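You operate a simulated robot arm through the tools that you are given. There is no shell and no other tool.

Carry out the task below with a simulated two-armed robot. There is one attempt and no reset: what you move stays moved.

JOB
Measure bottle 62 on the colour meter: orange tray if it reads under 50 %, otherwise back in its place.
Fine: purple cover on, one press of the blue read button; the cover goes back on its mat. Set down upright: what you pick out, purple cover.

It is judged by the outcome, as a careful person would: the job done as asked, and still so three seconds after it is handed in. It fails if anything else is knocked over, pushed out of place, dropped, spilled or broken. Lids that push on must go on centred and level and be pressed home; caps that screw on are set level and turned clockwise until they are tight.

ROBOT AND FRAMES
Two 7-joint arms with fingered hands on one trunk that stands fixed in place. Base frame: the origin is at the foot of the trunk, x ahead of it, y to its left, z up; the work surface is at about z = 0.86. Readings come in m, degrees, newtons and seconds.
The left shoulder is at [0.073, 0.156, 1.184], the right one opposite. With the tool pointing down near the work surface each hand reaches from about 0.44 to 0.86 m from the base axis, measured 20 degrees to its own side. Payload 4 kg a hand.
The tool frame of a hand sits at the grasp point between the pads (the TCP): z along the fingers, y along the line on which they close. The tips reach 0.03 m beyond it. The gripper opens to 0.104 m; its body begins 0.035 m behind the TCP. The gripper is a hand of 3 fingers: y runs from the thumb to the fingers, the wrist lies at [-0.015, -0.104, -0.178] in the tool frame.
Orientation is told as [roll, pitch, yaw] about the base's x, y, z axes, in that order, counted from this pose: with the fingers straight down and the wrist toward the robot, the tool's x, y and z point along [0, 1, 0], [1, 0, 0] and [0, 0, -1] of the base frame.

CONTROLS
- The arms move only by the tool servo_tool. It takes "left_series", "right_series" or both (then of equal length, played together; a hand with none holds still); each is a list of rows, each a list of 6 numbers: the shift along the base's x, y, z in units of 20 mm (1.0 is 20 mm), then the turn, a rotation vector about the base's x, y, z in units of 6 degrees (1.0 is 6 degrees). In form: [[tx, ty, tz, wx, wy, wz], ...]. A call has 1 to 20 rows; each row shifts and turns the commanded pose from where the row before left it. A call with a number of a shift or a turn outside -1 to 1 is refused whole. A row lasts 0.2 s, in which the tool goes at most 0.05 m and 8.6 degrees; a call with a longer step from one row to the next is refused whole. Where a pose cannot be reached the arm comes as near as it can. A force on the tool above 40 N (or 10 N above the force at the start of the call, whichever is more), or a blocked arm, ends the call early, and 0.2 s more pass. In this call time passes only in rows, and 0.2 s behind the last. The reply holds the time, the measured pose of the TCP, the force on the tool along the base axes, the opening and the grip force, in the units named above and with some noise, with the torque about the TCP (base axes, N m) and any sound that the robot's microphone picked up.
- Cameras (640 x 400 px; columns grow to the right, rows downward): "scene" is now at [0.1367, 0.0234, 1.413]; the picture's right is [0.24, -0.97, 0.00], its down [-0.56, -0.14, -0.82] and it looks along [0.79, 0.20, -0.58] (base axes); focal length 326 px, centre (320, 200). "left" rides on the left gripper at [-0.064, -0.094, -0.117] in its tool frame; the picture's right is [-0.72, -0.33, 0.61], its down [0.64, -0.65, 0.40] and it looks along [0.27, 0.68, 0.68] (tool axes); focal length 238 px, centre (320, 200). "right" rides on the right gripper at [0.064, -0.094, -0.117] in its tool frame; the picture's right is [-0.72, 0.33, -0.61], its down [-0.64, -0.65, 0.40] and it looks along [-0.27, 0.68, 0.68] (tool axes); focal length 238 px, centre (320, 200). There is no depth. A picture from a camera that has moved, and an enlarged one, comes with that camera's place and axes in the base frame and with its lens.
- capture(camera): a new picture of that camera. No time passes.
- raise_lower(by): slides the trunk up (or, below 0, down) by that many m; the arms and the scene camera ride with it, the base frame stays. It gives what a move gives, with no picture.
- set_fingers(index, middle, thumb_bend, thumb_turn, hand): sets how far each is bent, from 0 (flat) to 1 (curled in); at 0.3 the hand is open as for a grip, at 0.7 the pads meet at the TCP. One left out holds its place. A second passes; each finger stops where it meets its share of the squeeze, and holds until it gets a number again. It is the only way to open and close the hand. It gives what a move gives, with no picture; readings hold the bend of each and the force on the fingers (four entries, about 0 where the hand has none), thumb and palm. thumb_turn goes from beside the hand (0) to across from the fingers (1), as for a grip.
- head_to(pan, tilt): turns the head with the scene camera to pan (to the left, within 86 degrees either way) and tilt (down, from -29 to 69), counted from straight ahead of the robot. It gives what a move gives.
- zoom(camera, box): a new picture of the part [left, top, right, bottom] of that camera's present view, enlarged. No time passes.
- close_job(): hands the job in; it is judged then, once.

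Nothing tells you positions but the pictures and the camera data. Unless the task says otherwise, let go and move clear before handing in.

The tools are called after "Request:" as name(argument=value, ...) on one line, values as JSON. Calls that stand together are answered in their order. servo_tool: Moves the arms, as the interface text tells. Its arguments: {"type":"object","properties":{"left_series":{"type":"array","items":{"type":"array","items":{"type":"number"}}},"right_series":{"type":"array","items":{"type":"array","items":{"type":"number"}}}},"required":[]} The other tools are called the same way: raise_lower (by) moves the trunk up or down; set_fingers (index, middle, thumb_bend, thumb_turn, hand) moves the fingers one by one; head_to (pan, tilt) turns the head that bears the scene camera; capture (camera) takes a picture; zoom (camera, box) takes an enlarged picture of a part of a camera's view; close_job () hands the job in.

At the start:

```text
time: 0.0
left_position: [0.4696, 0.3929, 1.2303]
left_tool_rot: [-0.1, 0.1, 0.0]
left_force: [0.6, 0.2, -0.5]
left_wrist_torque: [-0.03, 0.01, 0.02]
left_gripper_width: 0.1035
left_grip_force: 0.1
left_shape: jaw
left_bend: [0.3, 0.3, 0.3, 0.98]
left_finger forces: [0.0, 0.0, 0.0, 0.1, 0.1, 0.1]
right_position: [0.529, -0.0904, 1.1238]
right_tool_rot: [-0.1, 0.1, 0.0]
right_force: [0.2, 1.2, 0.1]
right_wrist_torque: [0.02, -0.02, -0.05]
right_gripper_width: 0.1038
right_grip_force: 0.0
right_shape: jaw
right_bend: [0.3, 0.3, 0.3, 0.98]
right_finger forces: [0.0, 0.0, 0.1, 0.1, 0.0, 0.0]
trunk travel left (down, up): [-0.6, 0.34]
head pan, tilt (commanded): [14.1, 35.3]
```

scene: 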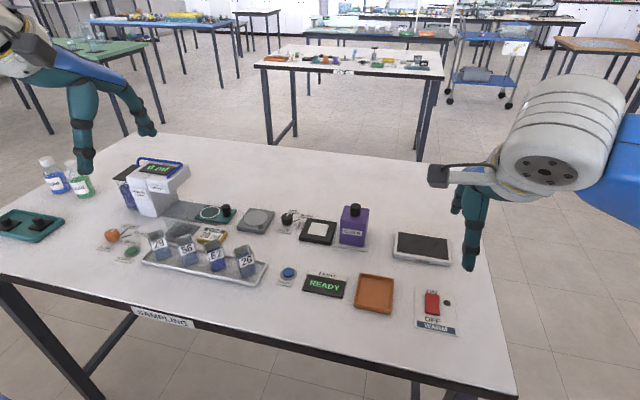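
right: 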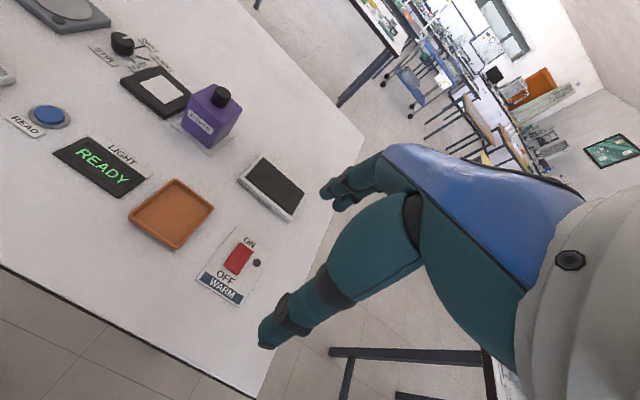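
left: 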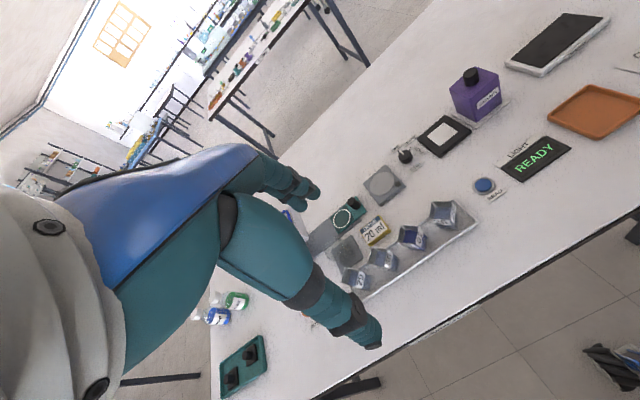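

I see a bench with a rack of four numbered square bottles, a READY display with a blue button, a black well plate, a purple cover and an orange tray. I'll zoom in to read the labels and find the details first.

Request:
zoom(camera="scene", box=[130, 200, 290, 300])

Request:
zoom(camera="scene", box=[270, 190, 430, 290])

Request:
zoom(camera="scene", box=[270, 240, 470, 365])

Request:
zoom(camera="scene", box=[0, 140, 240, 290])

```text
4.00 times, centred on (210, 250) of scene
camera zoom: at [0.1367, 0.0234, 1.413], right [0.24, -0.97, 0.0], down [-0.56, -0.14, -0.82], along [0.79, 0.2, -0.58], focal length 1304 px, centre (760, 0)
```

zoom: 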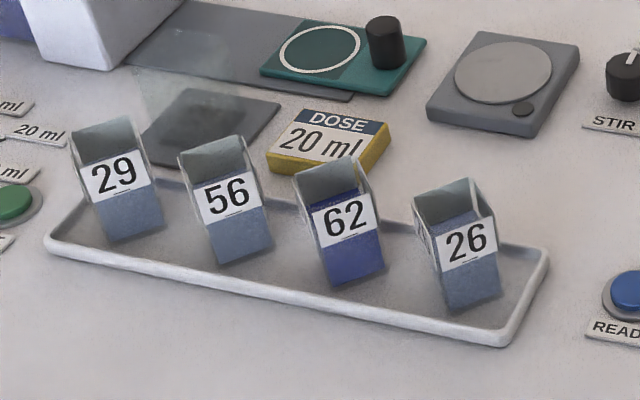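

```text
4.00 times, centred on (350, 240) of scene
camera zoom: at [0.1367, 0.0234, 1.413], right [0.24, -0.97, 0.0], down [-0.56, -0.14, -0.82], along [0.79, 0.2, -0.58], focal length 1304 px, centre (200, 40)
```

zoom: 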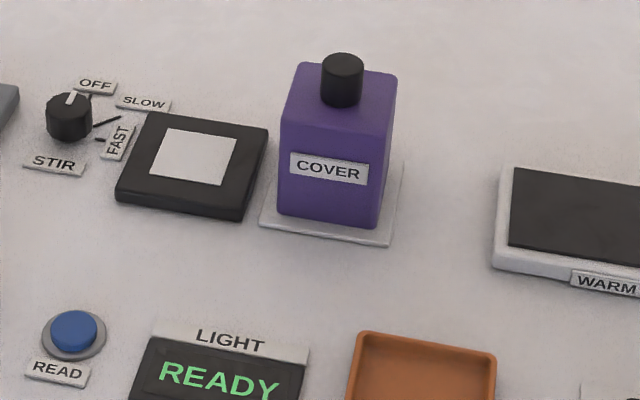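

```text
3.20 times, centred on (370, 302) of scene
camera zoom: at [0.1367, 0.0234, 1.413], right [0.24, -0.97, 0.0], down [-0.56, -0.14, -0.82], along [0.79, 0.2, -0.58], focal length 1043 px, centre (160, -128)
```

zoom: 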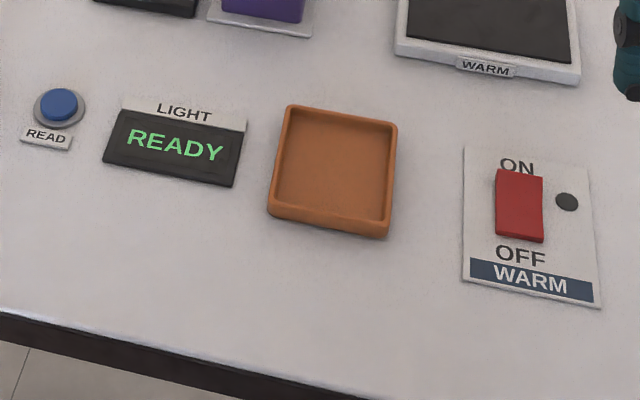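

```text
2.67 times, centred on (120, 215) of scene
camera zoom: at [0.1367, 0.0234, 1.413], right [0.24, -0.97, 0.0], down [-0.56, -0.14, -0.82], along [0.79, 0.2, -0.58], focal length 869 px, centre (853, 160)
```

zoom: 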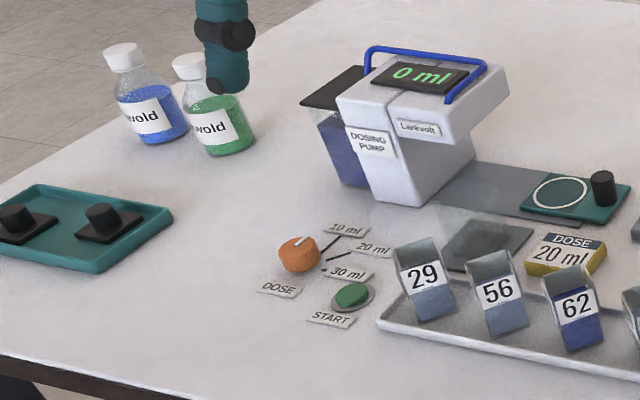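

The numbered bottles are open square cuvettes in a rack along base y at about x 0.58, and 62 sits at roughly (0.58, 0.37). I'll zoom further to get exact corners before moving anything.

Request:
zoom(camera="scene", box=[192, 232, 240, 280])

Request:
zoom(camera="scene", box=[290, 200, 378, 255])

Request:
zoom(camera="left", box=[320, 180, 480, 300])

Request:
zoom(camera="left", box=[380, 50, 540, 170])

Request:
zoom(camera="right", box=[90, 30, 270, 160])

```text
8.33 times, centred on (216, 256) of scene
camera zoom: at [0.1367, 0.0234, 1.413], right [0.24, -0.97, 0.0], down [-0.56, -0.14, -0.82], along [0.79, 0.2, -0.58], focal length 2716 px, centre (1187, -267)
```

zoom: 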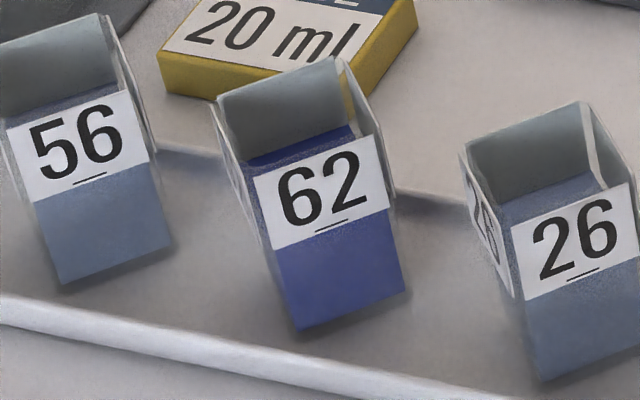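

```text
7.27 times, centred on (334, 228) of scene
camera zoom: at [0.1367, 0.0234, 1.413], right [0.24, -0.97, 0.0], down [-0.56, -0.14, -0.82], along [0.79, 0.2, -0.58], focal length 2370 px, centre (218, 0)
```

zoom: 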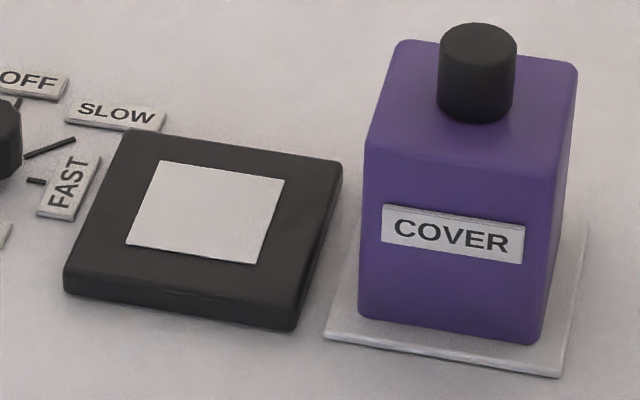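

```text
3.33 times, centred on (400, 240) of left
camera zoom: at [0.377, 0.3276, 1.3459], right [-0.33, -0.72, -0.61], down [-0.65, 0.64, -0.4], along [0.68, 0.27, -0.68], focal length 794 px, centre (53, 67)
```

zoom: 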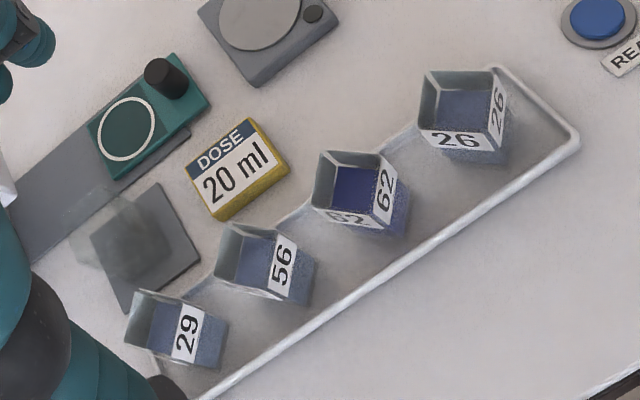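

```text
3.33 times, centred on (460, 110) of left
camera zoom: at [0.377, 0.3276, 1.3459], right [-0.33, -0.72, -0.61], down [-0.65, 0.64, -0.4], along [0.68, 0.27, -0.68], focal length 794 px, centre (-147, 500)
```

zoom: 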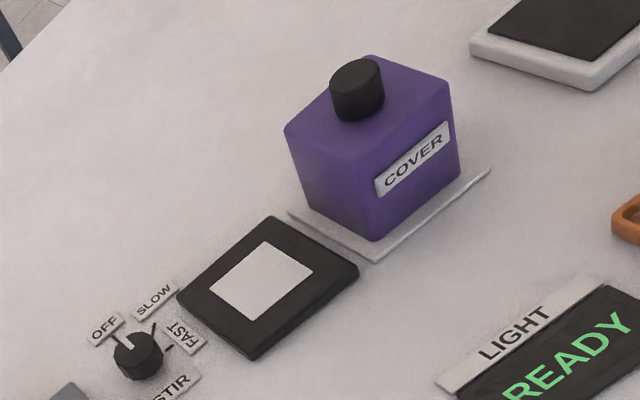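

```text
3.08 times, centred on (180, 95) of right
camera zoom: at [0.4342, -0.0268, 1.2391], right [0.33, -0.72, 0.61], down [-0.65, -0.64, -0.4], along [0.68, -0.27, -0.68], focal length 733 px, centre (751, 523)
```

zoom: 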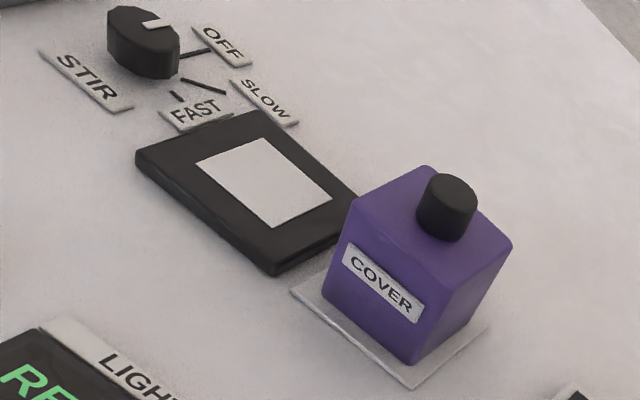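

The bottles look turned about 40° relative to the rack, so I need a closer look. I'll move the left hand down in free space above the rack to view bottle 62 with its wrist camera.

Request:
servo_tool(left_series=[[0.4, 0.08, -0.9, 0, 0, 0], [0.4, 0.08, -0.9, 0, 0, 0], [0.4, 0.08, -0.9, 0, 0, 0], [0.4, 0.08, -0.9, 0, 0, 0], [0.4, 0.08, -0.9, 0, 0, 0], [0.4, 0.08, -0.9, 0, 0, 0], [0.4, 0.08, -0.9, 0, 0, 0], [0.4, 0.08, -0.9, 0, 0, 0], [0.4, 0.08, -0.9, 0, 0, 0]])

Request:
capture(camera="left")

Request:
capture(camera="scene")

```text
time: 2.0
left_position: [0.5415, 0.4049, 1.067]
left_tool_rot: [0.0, 0.0, 0.0]
left_force: [0.0, 0.5, -0.2]
left_wrist_torque: [-0.03, -0.02, 0.0]
left_gripper_width: 0.1036
left_grip_force: 0.1
left_shape: jaw
left_bend: [0.3, 0.3, 0.3, 0.98]
left_finger forces: [0.0, 0.0, 0.1, 0.0, 0.0, 0.0]
right_position: [0.5259, -0.0902, 1.1246]
right_tool_rot: [-0.1, 0.0, 0.0]
right_force: [1.0, 0.0, 0.4]
right_wrist_torque: [-0.01, 0.01, 0.01]
right_gripper_width: 0.1036
right_grip_force: 0.1
right_shape: jaw
right_bend: [0.3, 0.3, 0.3, 0.98]
right_finger forces: [0.0, 0.0, 0.1, 0.0, 0.1, 0.0]
trunk travel left (down, up): [-0.6, 0.34]
head pan, tilt (commanded): [14.1, 35.3]
```

```text
taken
camera left: at [0.4477, 0.342, 1.184], right [-0.33, -0.72, -0.61], down [-0.65, 0.64, -0.4], along [0.68, 0.27, -0.68], focal length 238 px, centre (320, 200)
```

left: 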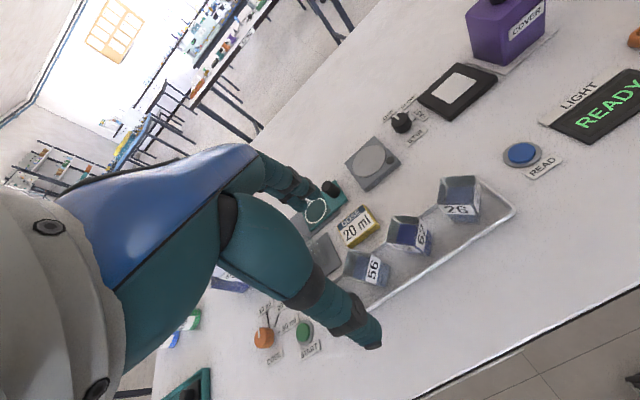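

```text
taken
camera scene: at [0.1374, 0.0237, 1.4129], right [0.24, -0.97, 0.0], down [-0.56, -0.14, -0.81], along [0.79, 0.2, -0.58], focal length 326 px, centre (320, 200)
```

scene: 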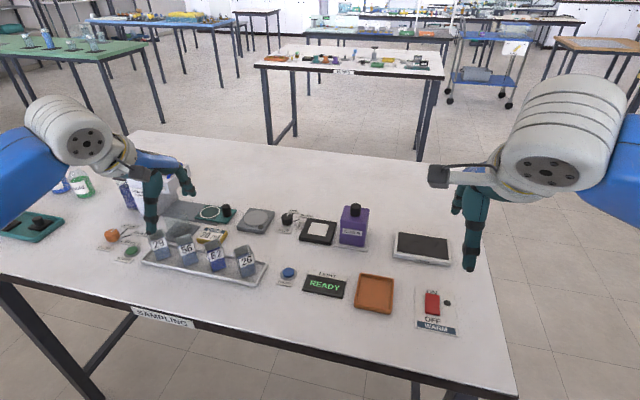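

The hand is hovering above and behind the rack with no contact. I'll zoom the wrist camera on bottle 62 and its neighbours.

Request:
zoom(camera="left", box=[330, 160, 530, 285])

Request:
zoom(camera="left", box=[370, 200, 450, 270])

Request:
zoom(camera="right", box=[0, 20, 200, 150])

```text
3.20 times, centred on (430, 222) of left
camera zoom: at [0.4477, 0.342, 1.184], right [-0.33, -0.72, -0.61], down [-0.65, 0.64, -0.4], along [0.68, 0.27, -0.68], focal length 763 px, centre (-32, 128)
```

zoom: 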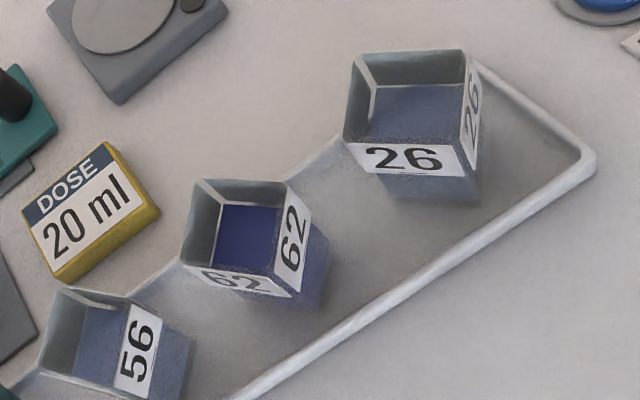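

```text
5.71 times, centred on (410, 235) of left
camera zoom: at [0.4477, 0.342, 1.184], right [-0.33, -0.72, -0.61], down [-0.65, 0.64, -0.4], along [0.68, 0.27, -0.68], focal length 1362 px, centre (-194, 0)
```

zoom: 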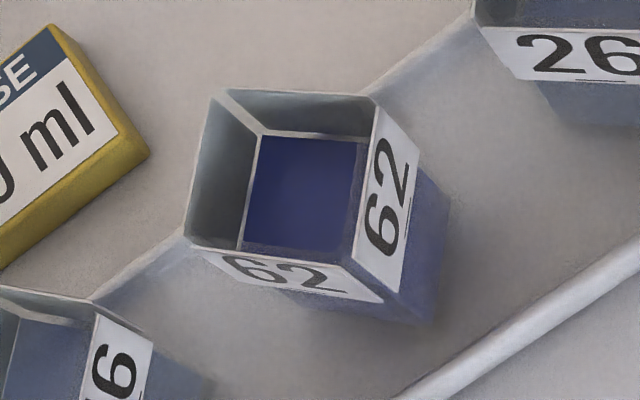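

```text
3.08 times, centred on (100, 85) of right
camera zoom: at [0.4331, -0.0267, 1.2395], right [0.33, -0.72, 0.61], down [-0.65, -0.64, -0.4], along [0.68, -0.27, -0.68], focal length 733 px, centre (997, 554)
```

zoom: 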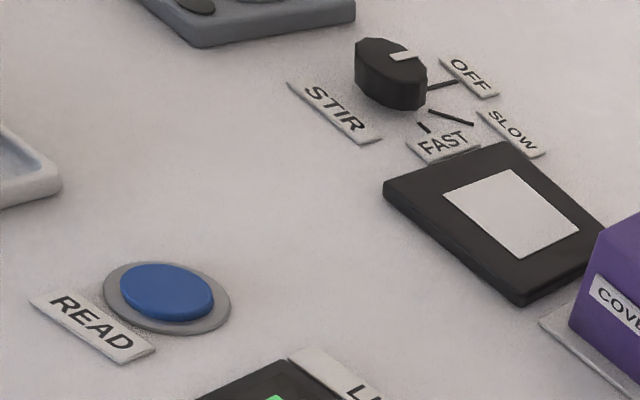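

Triangulating gives bottle 62 centred at about (0.579, 0.370), top at z≈0.93, about 31 mm square and turned 45°. The meter's white pad is near (0.750, 0.181) and the cover near (0.752, 0.092), both aligned with the base axes. I'll park the right arm to the right, and turn the left hand 45° above bottle 62 with its fingers partly closed.

Request:
servo_tool(left_series=[[0.234, -0.222, 0, 0, 0, 0.9375], [0.234, -0.222, 0, 0, 0, 0.9375], [0.234, -0.222, 0, 0, 0, 0.9375], [0.234, -0.222, 0, 0, 0, 0.9375], [0.234, -0.222, 0, 0, 0, 0.9375], [0.234, -0.222, 0, 0, 0, 0.9375], [0.234, -0.222, 0, 0, 0, 0.9375], [0.234, -0.222, 0, 0, 0, 0.9375], [0, 0, 0, 0, 0, 0], [0, 0, 0, 0, 0, 0], [0, 0, 0, 0, 0, 0], [0, 0, 0, 0, 0, 0]], right_series=[[-0.3, -0.9, 0.1, 0, 0, 0], [-0.3, -0.9, 0.1, 0, 0, 0], [-0.3, -0.9, 0.1, 0, 0, 0], [-0.3, -0.9, 0.1, 0, 0, 0], [-0.3, -0.9, 0.1, 0, 0, 0], [-0.3, -0.9, 0.1, 0, 0, 0], [-0.3, -0.9, 0.1, 0, 0, 0], [-0.3, -0.9, 0.1, 0, 0, 0], [-0.3, -0.9, 0.1, 0, 0, 0], [-0.3, -0.9, 0.1, 0, 0, 0], [-0.3, -0.9, 0.1, 0, 0, 0], [-0.3, -0.9, 0.1, 0, 0, 0]])

Request:
set_fingers(hand="left", index=0.42, middle=0.42, thumb_bend=0.42)

Request:
capture(camera="left")

Request:
capture(camera="scene")

```text
time: 4.6
left_position: [0.5762, 0.3688, 1.068]
left_tool_rot: [0.1, -0.1, 44.9]
left_force: [-0.6, -0.4, 0.0]
left_wrist_torque: [0.0, -0.01, -0.01]
left_gripper_width: 0.1034
left_grip_force: 0.1
left_shape: jaw
left_bend: [0.3, 0.3, 0.3, 0.98]
left_finger forces: [0.0, 0.0, 0.1, 0.1, 0.0, 0.0]
right_position: [0.4534, -0.3079, 1.1488]
right_tool_rot: [0.1, 0.0, 0.1]
right_force: [0.4, 0.0, 0.4]
right_wrist_torque: [-0.01, 0.0, 0.02]
right_gripper_width: 0.1038
right_grip_force: 0.0
right_shape: jaw
right_bend: [0.3, 0.3, 0.3, 0.98]
right_finger forces: [0.0, 0.0, 0.0, 0.0, 0.1, 0.0]
trunk travel left (down, up): [-0.6, 0.34]
head pan, tilt (commanded): [14.1, 35.3]
```

```text
time: 5.6
left_position: [0.5781, 0.3708, 1.0677]
left_tool_rot: [0.1, 0.0, 44.9]
left_force: [0.2, -0.3, 0.0]
left_wrist_torque: [0.01, -0.01, 0.05]
left_gripper_width: 0.0737
left_grip_force: 0.1
left_shape: fingers
left_bend: [0.42, 0.42, 0.42, 0.98]
left_finger forces: [0.1, 0.0, 0.0, 0.1, 0.0, 0.1]
right_position: [0.4543, -0.3082, 1.1486]
right_tool_rot: [0.0, 0.0, 0.0]
right_force: [0.7, -0.6, -0.6]
right_wrist_torque: [0.04, 0.04, 0.02]
right_gripper_width: 0.1035
right_grip_force: 0.1
right_shape: jaw
right_bend: [0.3, 0.3, 0.3, 0.98]
right_finger forces: [0.0, 0.0, 0.1, 0.1, 0.0, 0.0]
trunk travel left (down, up): [-0.6, 0.34]
head pan, tilt (commanded): [14.1, 35.3]
```

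```text
taken
camera left: at [0.5574, 0.2571, 1.1847], right [0.28, -0.74, -0.61], down [-0.91, -0.01, -0.4], along [0.29, 0.67, -0.68], focal length 238 px, centre (320, 200)
```

left: 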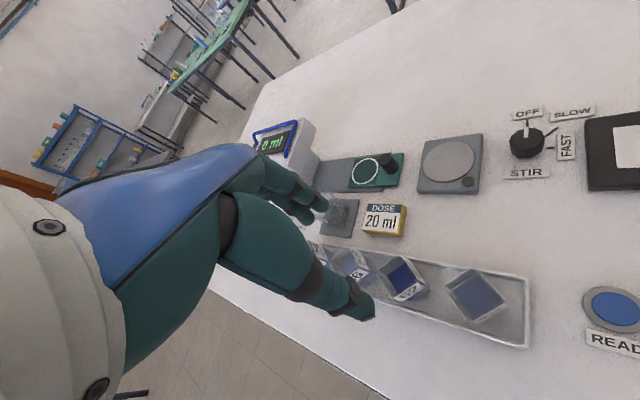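

```text
taken
camera scene: at [0.1366, 0.0217, 1.413], right [0.24, -0.97, 0.0], down [-0.56, -0.14, -0.82], along [0.79, 0.2, -0.58], focal length 326 px, centre (320, 200)
```

scene: 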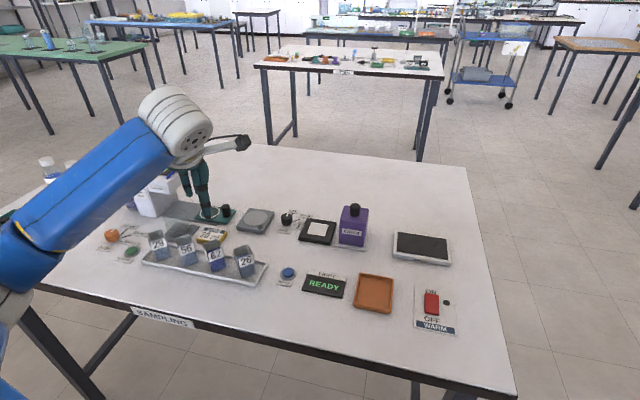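

The left hand now sits over 62 with the fingers about 74 mm apart. I'll use this new angle to refine the bottle's position before descending.

Request:
zoom(camera="left", box=[330, 230, 530, 355])

Request:
zoom(camera="left", box=[365, 240, 445, 310])

Request:
zoom(camera="scene", box=[140, 120, 270, 290])

```text
3.20 times, centred on (430, 292) of left
camera zoom: at [0.5574, 0.2571, 1.1847], right [0.28, -0.74, -0.61], down [-0.91, -0.01, -0.4], along [0.29, 0.67, -0.68], focal length 763 px, centre (-32, -96)
```

zoom: 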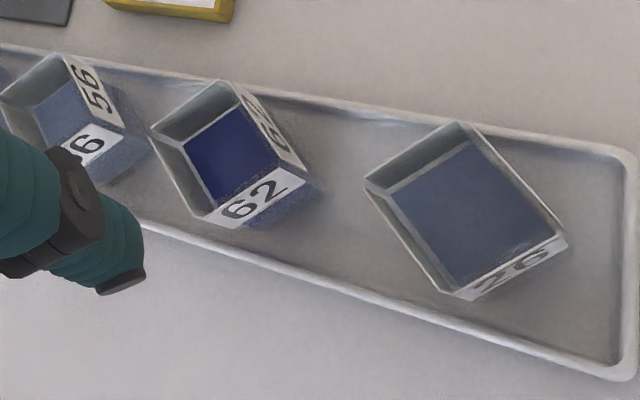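

```text
5.71 times, centred on (405, 275) of left
camera zoom: at [0.5574, 0.2571, 1.1847], right [0.28, -0.74, -0.61], down [-0.91, -0.01, -0.4], along [0.29, 0.67, -0.68], focal length 1362 px, centre (-166, -229)
```

zoom: 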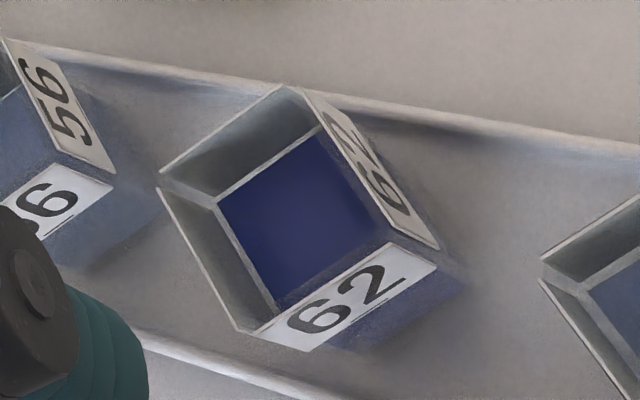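

```text
2.35 times, centred on (205, 205) of scene
camera zoom: at [0.1366, 0.0217, 1.413], right [0.24, -0.97, 0.0], down [-0.56, -0.14, -0.82], along [0.79, 0.2, -0.58], focal length 767 px, centre (591, 188)
```

zoom: 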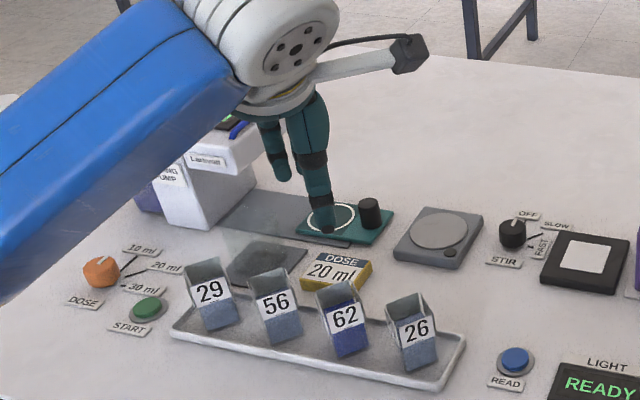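

From this second view, the bottle centre is within about 2 mm of the TCP and the 45° alignment is good. I'll lower to just above the bottle's rim and check clearance to the neighbours.

Request:
servo_tool(left_series=[[0, -0.07, -0.5, 0, 0, 0], [0, 0, -0.5, 0, 0, 0], [0, 0, -0.5, 0, 0, 0], [0, 0, -0.5, 0, 0, 0], [0, 0, -0.5, 0, 0, 0], [0, 0, -0.5, 0, 0, 0], [0, 0, -0.5, 0, 0, 0], [0, 0, -0.5, 0, 0, 0], [0, 0, -0.5, 0, 0, 0], [0, 0, -0.5, 0, 0, 0]])

Request:
capture(camera="left")

Request:
zoom(camera="scene", box=[160, 190, 270, 290])

```text
time: 7.8
left_position: [0.5775, 0.3688, 0.9672]
left_tool_rot: [0.0, 0.1, 45.1]
left_force: [-0.1, -0.2, 0.3]
left_wrist_torque: [0.02, -0.01, 0.01]
left_gripper_width: 0.0731
left_grip_force: 0.1
left_shape: fingers
left_bend: [0.42, 0.42, 0.42, 0.98]
left_finger forces: [0.0, 0.0, 0.0, 0.0, 0.0, 0.1]
right_position: [0.456, -0.3079, 1.1485]
right_tool_rot: [0.1, 0.0, 0.0]
right_force: [0.3, 0.5, 0.3]
right_wrist_torque: [-0.03, 0.0, -0.04]
right_gripper_width: 0.1033
right_grip_force: 0.0
right_shape: jaw
right_bend: [0.3, 0.3, 0.3, 0.98]
right_finger forces: [0.0, 0.0, 0.0, 0.0, 0.1, 0.1]
trunk travel left (down, up): [-0.6, 0.34]
head pan, tilt (commanded): [14.1, 35.3]
```

```text
taken
camera left: at [0.5574, 0.256, 1.0846], right [0.28, -0.74, -0.61], down [-0.91, -0.01, -0.4], along [0.29, 0.67, -0.68], focal length 238 px, centre (320, 200)
```

left: 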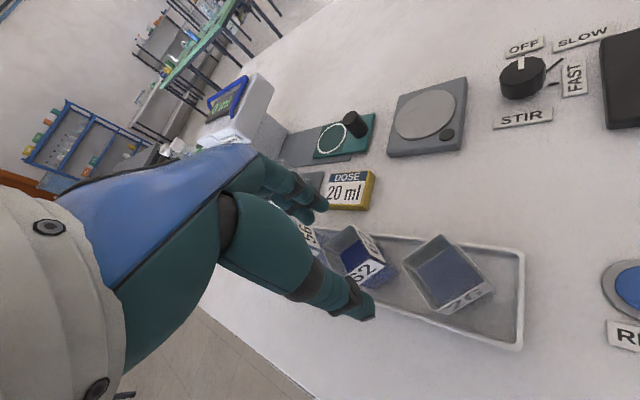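

```text
4.00 times, centred on (215, 240) of scene
camera zoom: at [0.1365, 0.0216, 1.413], right [0.24, -0.97, 0.0], down [-0.56, -0.14, -0.82], along [0.79, 0.2, -0.58], focal length 1304 px, centre (740, 40)
```

zoom: 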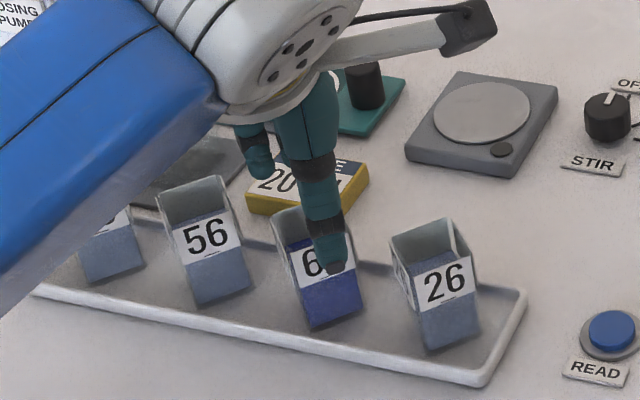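

The thumb hangs directly in front of 62 with the fingers behind it, all clear of 56 and 26. The DOSE block is close to the far fingers, so I'll narrow the opening a bit and check again.

Request:
set_fingers(hand="left", index=0.48, middle=0.48, thumb_bend=0.48)

Request:
zoom(camera="left", box=[230, 160, 430, 340])

Request:
zoom(camera="scene", box=[190, 210, 250, 280])

```text
time: 8.8
left_position: [0.5783, 0.3681, 0.9679]
left_tool_rot: [0.0, 0.0, 44.8]
left_force: [0.3, -1.1, 0.9]
left_wrist_torque: [0.01, 0.0, -0.02]
left_gripper_width: 0.0578
left_grip_force: 0.0
left_shape: fingers
left_bend: [0.48, 0.48, 0.48, 0.98]
left_finger forces: [0.0, 0.0, 0.1, 0.0, 0.1, 0.0]
right_position: [0.4548, -0.3078, 1.1475]
right_tool_rot: [0.0, 0.1, 0.0]
right_force: [-0.2, -0.3, 0.4]
right_wrist_torque: [0.0, 0.04, -0.02]
right_gripper_width: 0.1036
right_grip_force: 0.0
right_shape: jaw
right_bend: [0.3, 0.3, 0.3, 0.98]
right_finger forces: [0.2, 0.0, 0.0, 0.0, 0.1, 0.0]
trunk travel left (down, up): [-0.6, 0.34]
head pan, tilt (commanded): [14.1, 35.3]
```

```text
2.22 times, centred on (330, 250) of left
camera zoom: at [0.5572, 0.2557, 1.0849], right [0.28, -0.74, -0.61], down [-0.91, -0.01, -0.4], along [0.29, 0.67, -0.68], focal length 530 px, centre (298, 89)
```

zoom: 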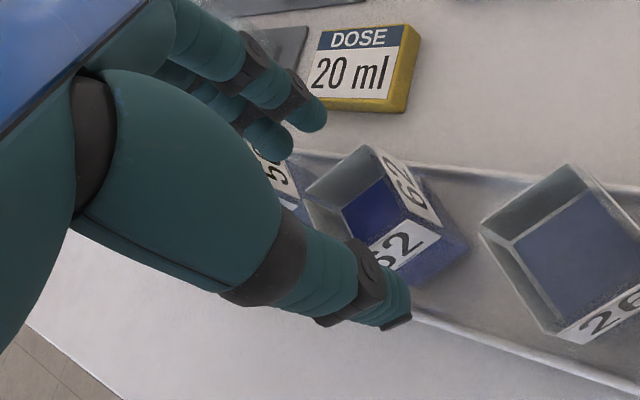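

```text
5.71 times, centred on (220, 245) of scene
camera zoom: at [0.1364, 0.0215, 1.413], right [0.24, -0.97, 0.0], down [-0.56, -0.14, -0.82], along [0.79, 0.2, -0.58], focal length 1862 px, centre (891, -57)
```

zoom: 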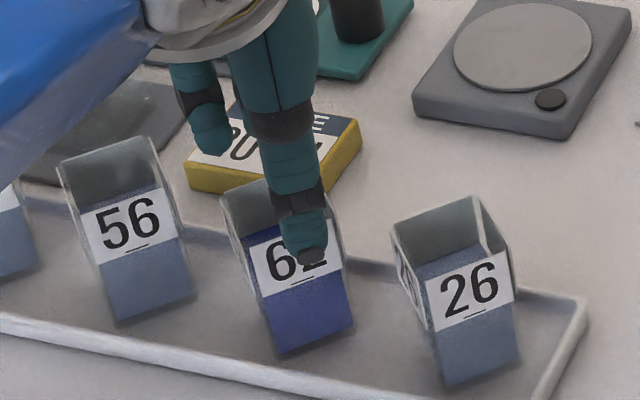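

Thumb and fingers straddle 62 with the gaps even. I'm descending slowly to grip height at about z 0.911.

Request:
servo_tool(left_series=[[0, 0, -0.4, 0, 0, 0], [0, 0, -0.4, 0, 0, 0], [0, 0, -0.4, 0, 0, 0], [0, 0, -0.4, 0, 0, 0], [0, 0, -0.4, 0, 0, 0], [0, 0, -0.4, 0, 0, 0], [0, 0, -0.4, 0, 0, 0]])

Request:
zoom(camera="left", box=[230, 160, 430, 340])

Request:
zoom(camera="scene", box=[190, 210, 250, 280])

```text
time: 10.4
left_position: [0.5791, 0.3685, 0.9129]
left_tool_rot: [0.1, 0.0, 44.9]
left_force: [-0.3, 0.0, 0.5]
left_wrist_torque: [0.0, 0.02, -0.01]
left_gripper_width: 0.0577
left_grip_force: 0.1
left_shape: fingers
left_bend: [0.48, 0.48, 0.48, 0.98]
left_finger forces: [0.0, 0.1, 0.0, 0.1, 0.0, 0.1]
right_position: [0.4557, -0.3069, 1.1477]
right_tool_rot: [0.1, 0.0, 0.0]
right_force: [0.8, -0.2, 0.4]
right_wrist_torque: [-0.03, -0.02, 0.01]
right_gripper_width: 0.1039
right_grip_force: 0.0
right_shape: jaw
right_bend: [0.3, 0.3, 0.3, 0.98]
right_finger forces: [0.0, 0.0, 0.1, 0.1, 0.1, 0.1]
trunk travel left (down, up): [-0.6, 0.34]
head pan, tilt (commanded): [14.1, 35.3]
```

```text
2.22 times, centred on (330, 250) of left
camera zoom: at [0.5574, 0.2555, 1.0288], right [0.28, -0.74, -0.61], down [-0.91, -0.01, -0.4], along [0.29, 0.67, -0.68], focal length 530 px, centre (298, 89)
```

zoom: 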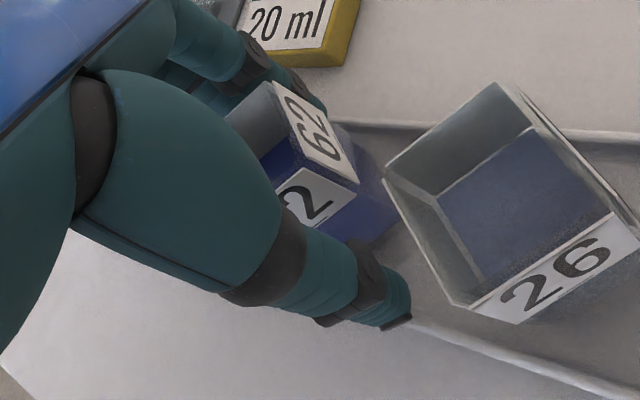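

```text
5.71 times, centred on (220, 245) of scene
camera zoom: at [0.1364, 0.0214, 1.413], right [0.24, -0.97, 0.0], down [-0.56, -0.14, -0.82], along [0.79, 0.2, -0.58], focal length 1862 px, centre (891, -57)
```

zoom: 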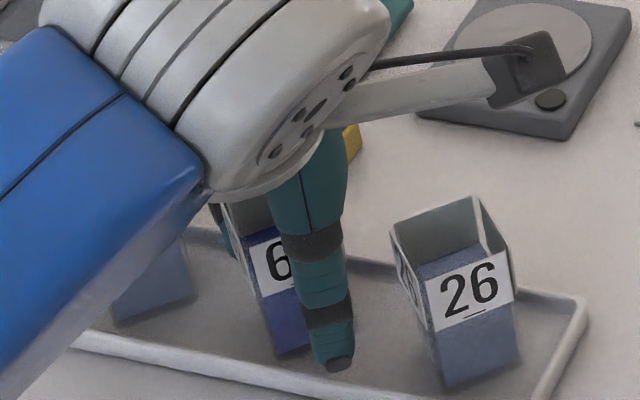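

The bottle is between thumb and fingers with no contact force yet. I'll close gently and check the grip readings.

Request:
set_fingers(hand="left", index=0.6, middle=0.6, thumb_bend=0.6)

Request:
zoom(camera="left", box=[230, 160, 430, 340])

Request:
zoom(camera="scene", box=[190, 210, 250, 280])

```text
time: 11.4
left_position: [0.5777, 0.3674, 0.9115]
left_tool_rot: [0.0, 0.0, 44.9]
left_force: [0.6, 0.3, 1.0]
left_wrist_torque: [0.03, -0.03, -0.01]
left_gripper_width: 0.0315
left_grip_force: 1.7
left_shape: fingers
left_bend: [0.58, 0.59, 0.58, 0.97]
left_finger forces: [1.2, 1.0, 0.0, 0.1, 2.2, 0.0]
right_position: [0.455, -0.3073, 1.1481]
right_tool_rot: [0.1, 0.0, 0.0]
right_force: [0.2, -0.5, 0.4]
right_wrist_torque: [0.01, -0.02, 0.0]
right_gripper_width: 0.1034
right_grip_force: 0.1
right_shape: jaw
right_bend: [0.3, 0.3, 0.3, 0.98]
right_finger forces: [0.0, 0.0, 0.0, 0.0, 0.0, 0.1]
trunk travel left (down, up): [-0.6, 0.34]
head pan, tilt (commanded): [14.1, 35.3]
```

```text
2.22 times, centred on (330, 250) of left
camera zoom: at [0.5574, 0.2554, 1.0288], right [0.28, -0.74, -0.61], down [-0.91, -0.01, -0.4], along [0.29, 0.67, -0.68], focal length 530 px, centre (298, 89)
```

zoom: 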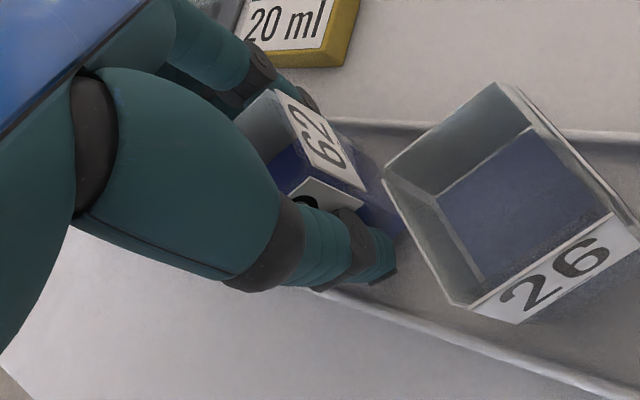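

```text
5.71 times, centred on (220, 245) of scene
camera zoom: at [0.1364, 0.0215, 1.413], right [0.24, -0.97, 0.0], down [-0.56, -0.14, -0.82], along [0.79, 0.2, -0.58], focal length 1862 px, centre (891, -57)
```

zoom: 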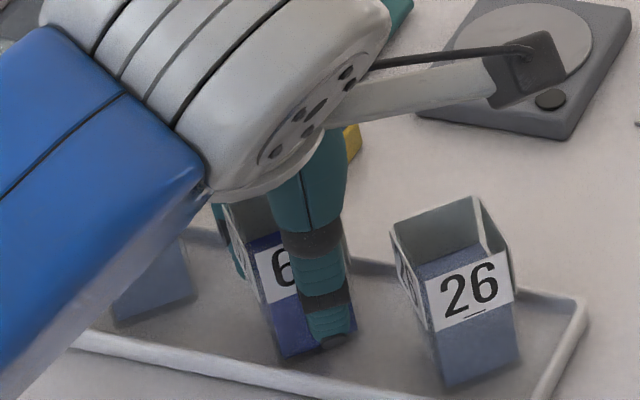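

The pads touch the bottle on both sides at 31.5 mm with light force. I'll firm the grip a little before lifting.

Request:
set_fingers(hand="left", index=0.65, middle=0.65, thumb_bend=0.65)

```text
time: 12.4
left_position: [0.5786, 0.3688, 0.912]
left_tool_rot: [0.1, 0.0, 44.9]
left_force: [0.8, -0.3, 0.6]
left_wrist_torque: [0.0, 0.04, 0.01]
left_gripper_width: 0.0298
left_grip_force: 7.0
left_shape: fingers
left_bend: [0.6, 0.62, 0.58, 0.97]
left_finger forces: [3.9, 3.3, 0.0, 0.0, 7.0, 0.0]
right_position: [0.456, -0.3073, 1.15]
right_tool_rot: [0.0, -0.1, 0.0]
right_force: [-0.2, 0.5, 0.9]
right_wrist_torque: [0.02, 0.01, 0.0]
right_gripper_width: 0.1035
right_grip_force: 0.1
right_shape: jaw
right_bend: [0.3, 0.3, 0.3, 0.98]
right_finger forces: [0.0, 0.1, 0.1, 0.0, 0.0, 0.1]
trunk travel left (down, up): [-0.6, 0.34]
head pan, tilt (commanded): [14.1, 35.3]
```

The grip is firm at about 7 N. I'll lift straight up with a gentle ramp and check that the bottle comes along level.

Request:
servo_tool(left_series=[[0, 0, 0.1, 0, 0, 0], [0, 0, 0.2, 0, 0, 0], [0, 0, 0.3, 0, 0, 0], [0, 0, 0.4, 0, 0, 0], [0, 0, 0.5, 0, 0, 0], [0, 0, 0.5, 0, 0, 0], [0, 0, 0.5, 0, 0, 0], [0, 0, 0.5, 0, 0, 0], [0, 0, 0.5, 0, 0, 0], [0, 0, 0.5, 0, 0, 0], [0, 0, 0.4, 0, 0, 0], [0, 0, 0.3, 0, 0, 0], [0, 0, 0.2, 0, 0, 0], [0, 0, 0.1, 0, 0, 0]])

Request:
capture(camera="scene")

Request:
zoom(camera="left", box=[230, 160, 430, 340])

Request:
zoom(camera="scene", box=[160, 180, 270, 290])

```text
time: 15.4
left_position: [0.5793, 0.3682, 1.0122]
left_tool_rot: [0.1, 0.0, 44.9]
left_force: [0.0, 0.2, -0.6]
left_wrist_torque: [0.0, 0.02, 0.01]
left_gripper_width: 0.0299
left_grip_force: 7.0
left_shape: fingers
left_bend: [0.6, 0.62, 0.58, 0.97]
left_finger forces: [3.9, 3.2, 0.1, 0.0, 7.1, 0.0]
right_position: [0.455, -0.3061, 1.1485]
right_tool_rot: [-0.1, 0.0, 0.0]
right_force: [0.2, 0.0, -0.2]
right_wrist_torque: [0.01, 0.01, -0.02]
right_gripper_width: 0.1038
right_grip_force: 0.1
right_shape: jaw
right_bend: [0.3, 0.3, 0.3, 0.98]
right_finger forces: [0.0, 0.0, 0.0, 0.1, 0.0, 0.0]
trunk travel left (down, up): [-0.6, 0.34]
head pan, tilt (commanded): [14.1, 35.3]
```

```text
taken
camera scene: at [0.1366, 0.0213, 1.413], right [0.24, -0.97, 0.0], down [-0.56, -0.14, -0.82], along [0.79, 0.2, -0.58], focal length 326 px, centre (320, 200)
```

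scene: 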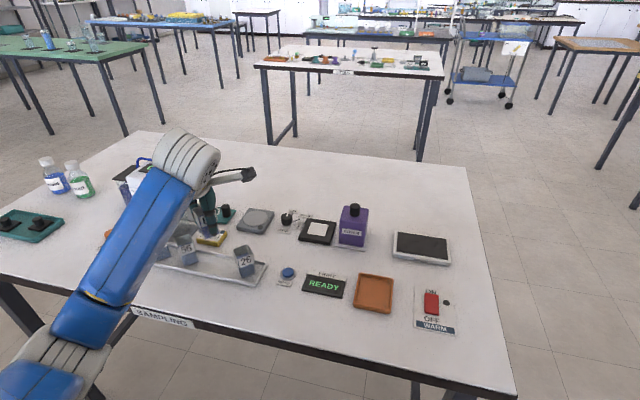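

```text
2.22 times, centred on (330, 250) of left
camera zoom: at [0.5575, 0.2553, 1.1286], right [0.28, -0.74, -0.61], down [-0.91, -0.01, -0.4], along [0.29, 0.67, -0.68], focal length 530 px, centre (298, 89)
```

zoom: 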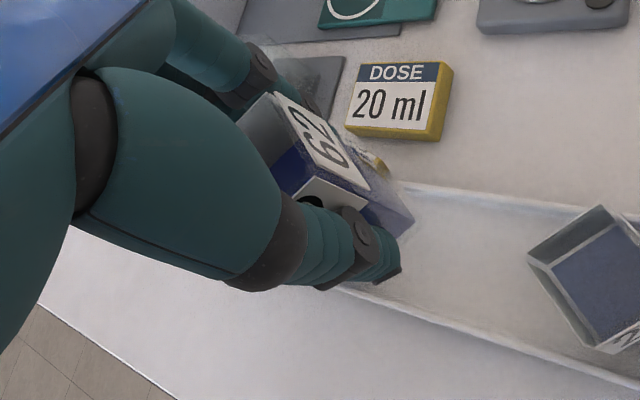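

```text
3.64 times, centred on (215, 235) of scene
camera zoom: at [0.1366, 0.0213, 1.413], right [0.24, -0.97, 0.0], down [-0.56, -0.14, -0.82], along [0.79, 0.2, -0.58], focal length 1185 px, centre (702, 73)
```

zoom: 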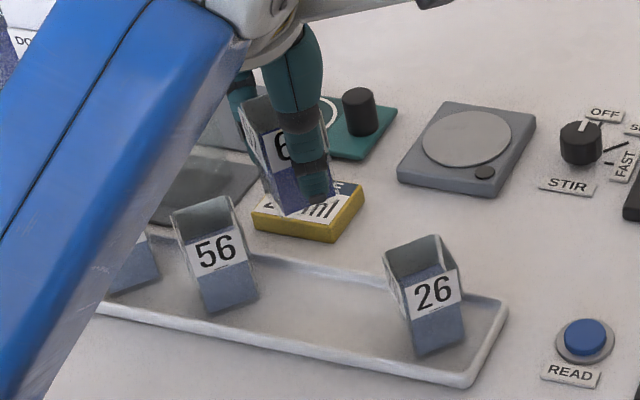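

Bottle 62 is lifted cleanly and upright, and the neighbours are undisturbed. Next I'll carry it smoothly to above the meter's white pad, turning back 45° so it lines up with the pad.

Request:
servo_tool(left_series=[[0.107, -0.117, 0, 0, 0, -0.094], [0.214, -0.234, 0, 0, 0, -0.188], [0.32, -0.352, 0, 0, 0, -0.281], [0.427, -0.469, 0, 0, 0, -0.375], [0.534, -0.586, 0, 0, 0, -0.469], [0.534, -0.586, 0, 0, 0, -0.469], [0.534, -0.586, 0, 0, 0, -0.469], [0.534, -0.586, 0, 0, 0, -0.469], [0.534, -0.586, 0, 0, 0, -0.469], [0.534, -0.586, 0, 0, 0, -0.469], [0.534, -0.586, 0, 0, 0, -0.469], [0.534, -0.586, 0, 0, 0, -0.469], [0.534, -0.586, 0, 0, 0, -0.469], [0.534, -0.586, 0, 0, 0, -0.469], [0.534, -0.586, 0, 0, 0, -0.469], [0.534, -0.586, 0, 0, 0, -0.469], [0.427, -0.469, 0, 0, 0, -0.375], [0.32, -0.352, 0, 0, 0, -0.281], [0.214, -0.234, 0, 0, 0, -0.188], [0.107, -0.117, 0, 0, 0, -0.094]])

Request:
capture(camera="left")

Request:
capture(camera="scene")

Request:
capture(camera="right")

```text
time: 19.6
left_position: [0.749, 0.18, 1.0119]
left_tool_rot: [0.1, -0.2, 0.0]
left_force: [-0.1, 0.4, -0.9]
left_wrist_torque: [-0.03, -0.01, 0.01]
left_gripper_width: 0.0299
left_grip_force: 7.4
left_shape: fingers
left_bend: [0.6, 0.62, 0.58, 0.97]
left_finger forces: [3.9, 3.3, 0.0, 0.0, 7.1, 0.1]
right_position: [0.4552, -0.3084, 1.1477]
right_tool_rot: [0.1, 0.0, 0.0]
right_force: [0.3, -0.5, -0.8]
right_wrist_torque: [-0.03, 0.01, -0.02]
right_gripper_width: 0.1038
right_grip_force: 0.0
right_shape: jaw
right_bend: [0.3, 0.3, 0.3, 0.98]
right_finger forces: [0.1, 0.1, 0.0, 0.0, 0.0, 0.0]
trunk travel left (down, up): [-0.6, 0.34]
head pan, tilt (commanded): [14.1, 35.3]
```

```text
taken
camera left: at [0.656, 0.1156, 1.1288], right [-0.33, -0.72, -0.61], down [-0.65, 0.64, -0.4], along [0.68, 0.27, -0.68], focal length 238 px, centre (320, 200)
```

left: 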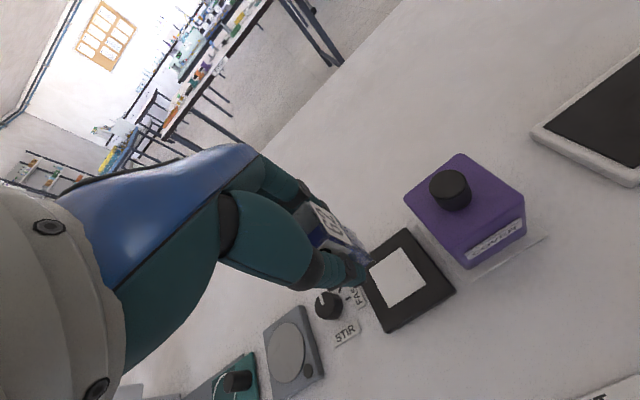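

```text
taken
camera scene: at [0.1373, 0.0202, 1.4129], right [0.24, -0.97, 0.0], down [-0.56, -0.14, -0.82], along [0.79, 0.2, -0.58], focal length 326 px, centre (320, 200)
```

scene: 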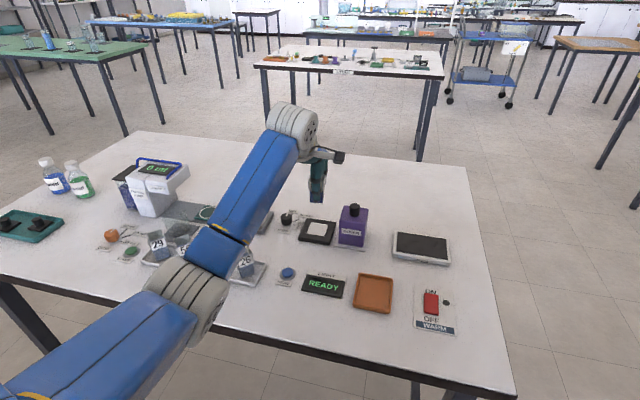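

```text
taken
camera right: at [0.3615, -0.2455, 1.2637], right [0.33, -0.72, 0.61], down [-0.65, -0.64, -0.4], along [0.68, -0.27, -0.68], focal length 238 px, centre (320, 200)
```

right: 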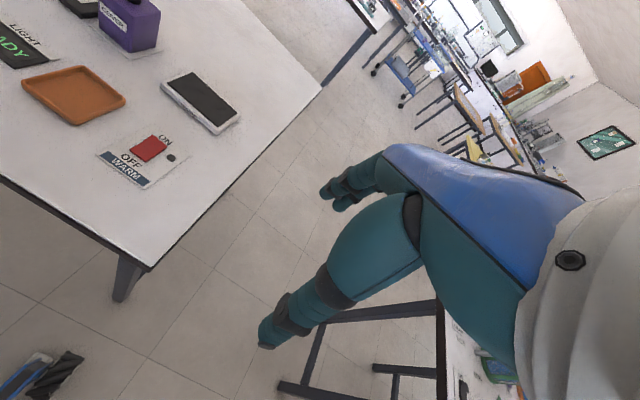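

The bottle hangs above the meter plate, level. I'll zoom in to refine the pad and cover positions from this wrist view.

Request:
zoom(camera="left", box=[330, 215, 470, 335])

Request:
zoom(camera="left", box=[390, 140, 550, 280])

Request:
zoom(camera="left", box=[260, 160, 420, 300])

Request:
zoom(camera="scene", box=[270, 130, 390, 260])

```text
3.33 times, centred on (400, 275) of left
camera zoom: at [0.656, 0.1156, 1.1288], right [-0.33, -0.72, -0.61], down [-0.65, 0.64, -0.4], along [0.68, 0.27, -0.68], focal length 794 px, centre (53, -50)
```

zoom: 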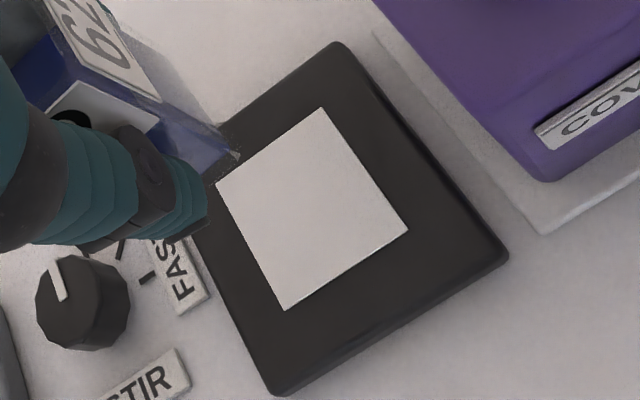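

```text
2.86 times, centred on (470, 210) of left
camera zoom: at [0.656, 0.1156, 1.1288], right [-0.33, -0.72, -0.61], down [-0.65, 0.64, -0.4], along [0.68, 0.27, -0.68], focal length 681 px, centre (-109, 171)
```

zoom: 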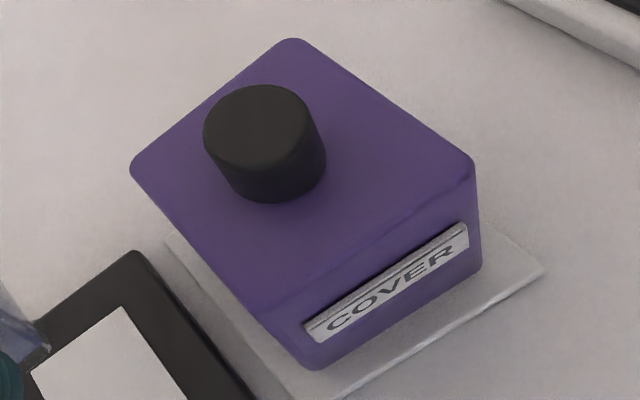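

```text
2.86 times, centred on (340, 230) of left
camera zoom: at [0.656, 0.1156, 1.1288], right [-0.33, -0.72, -0.61], down [-0.65, 0.64, -0.4], along [0.68, 0.27, -0.68], focal length 681 px, centre (263, 114)
```

zoom: 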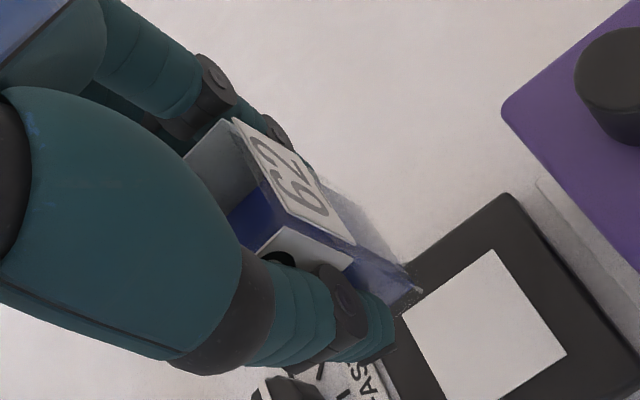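

```text
3.08 times, centred on (330, 195) of scene
camera zoom: at [0.1373, 0.0202, 1.4129], right [0.24, -0.97, 0.0], down [-0.56, -0.14, -0.82], along [0.79, 0.2, -0.58], focal length 1003 px, centre (289, 215)
```

zoom: 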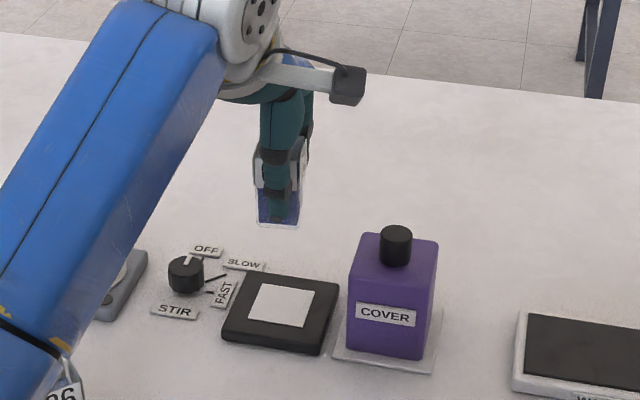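

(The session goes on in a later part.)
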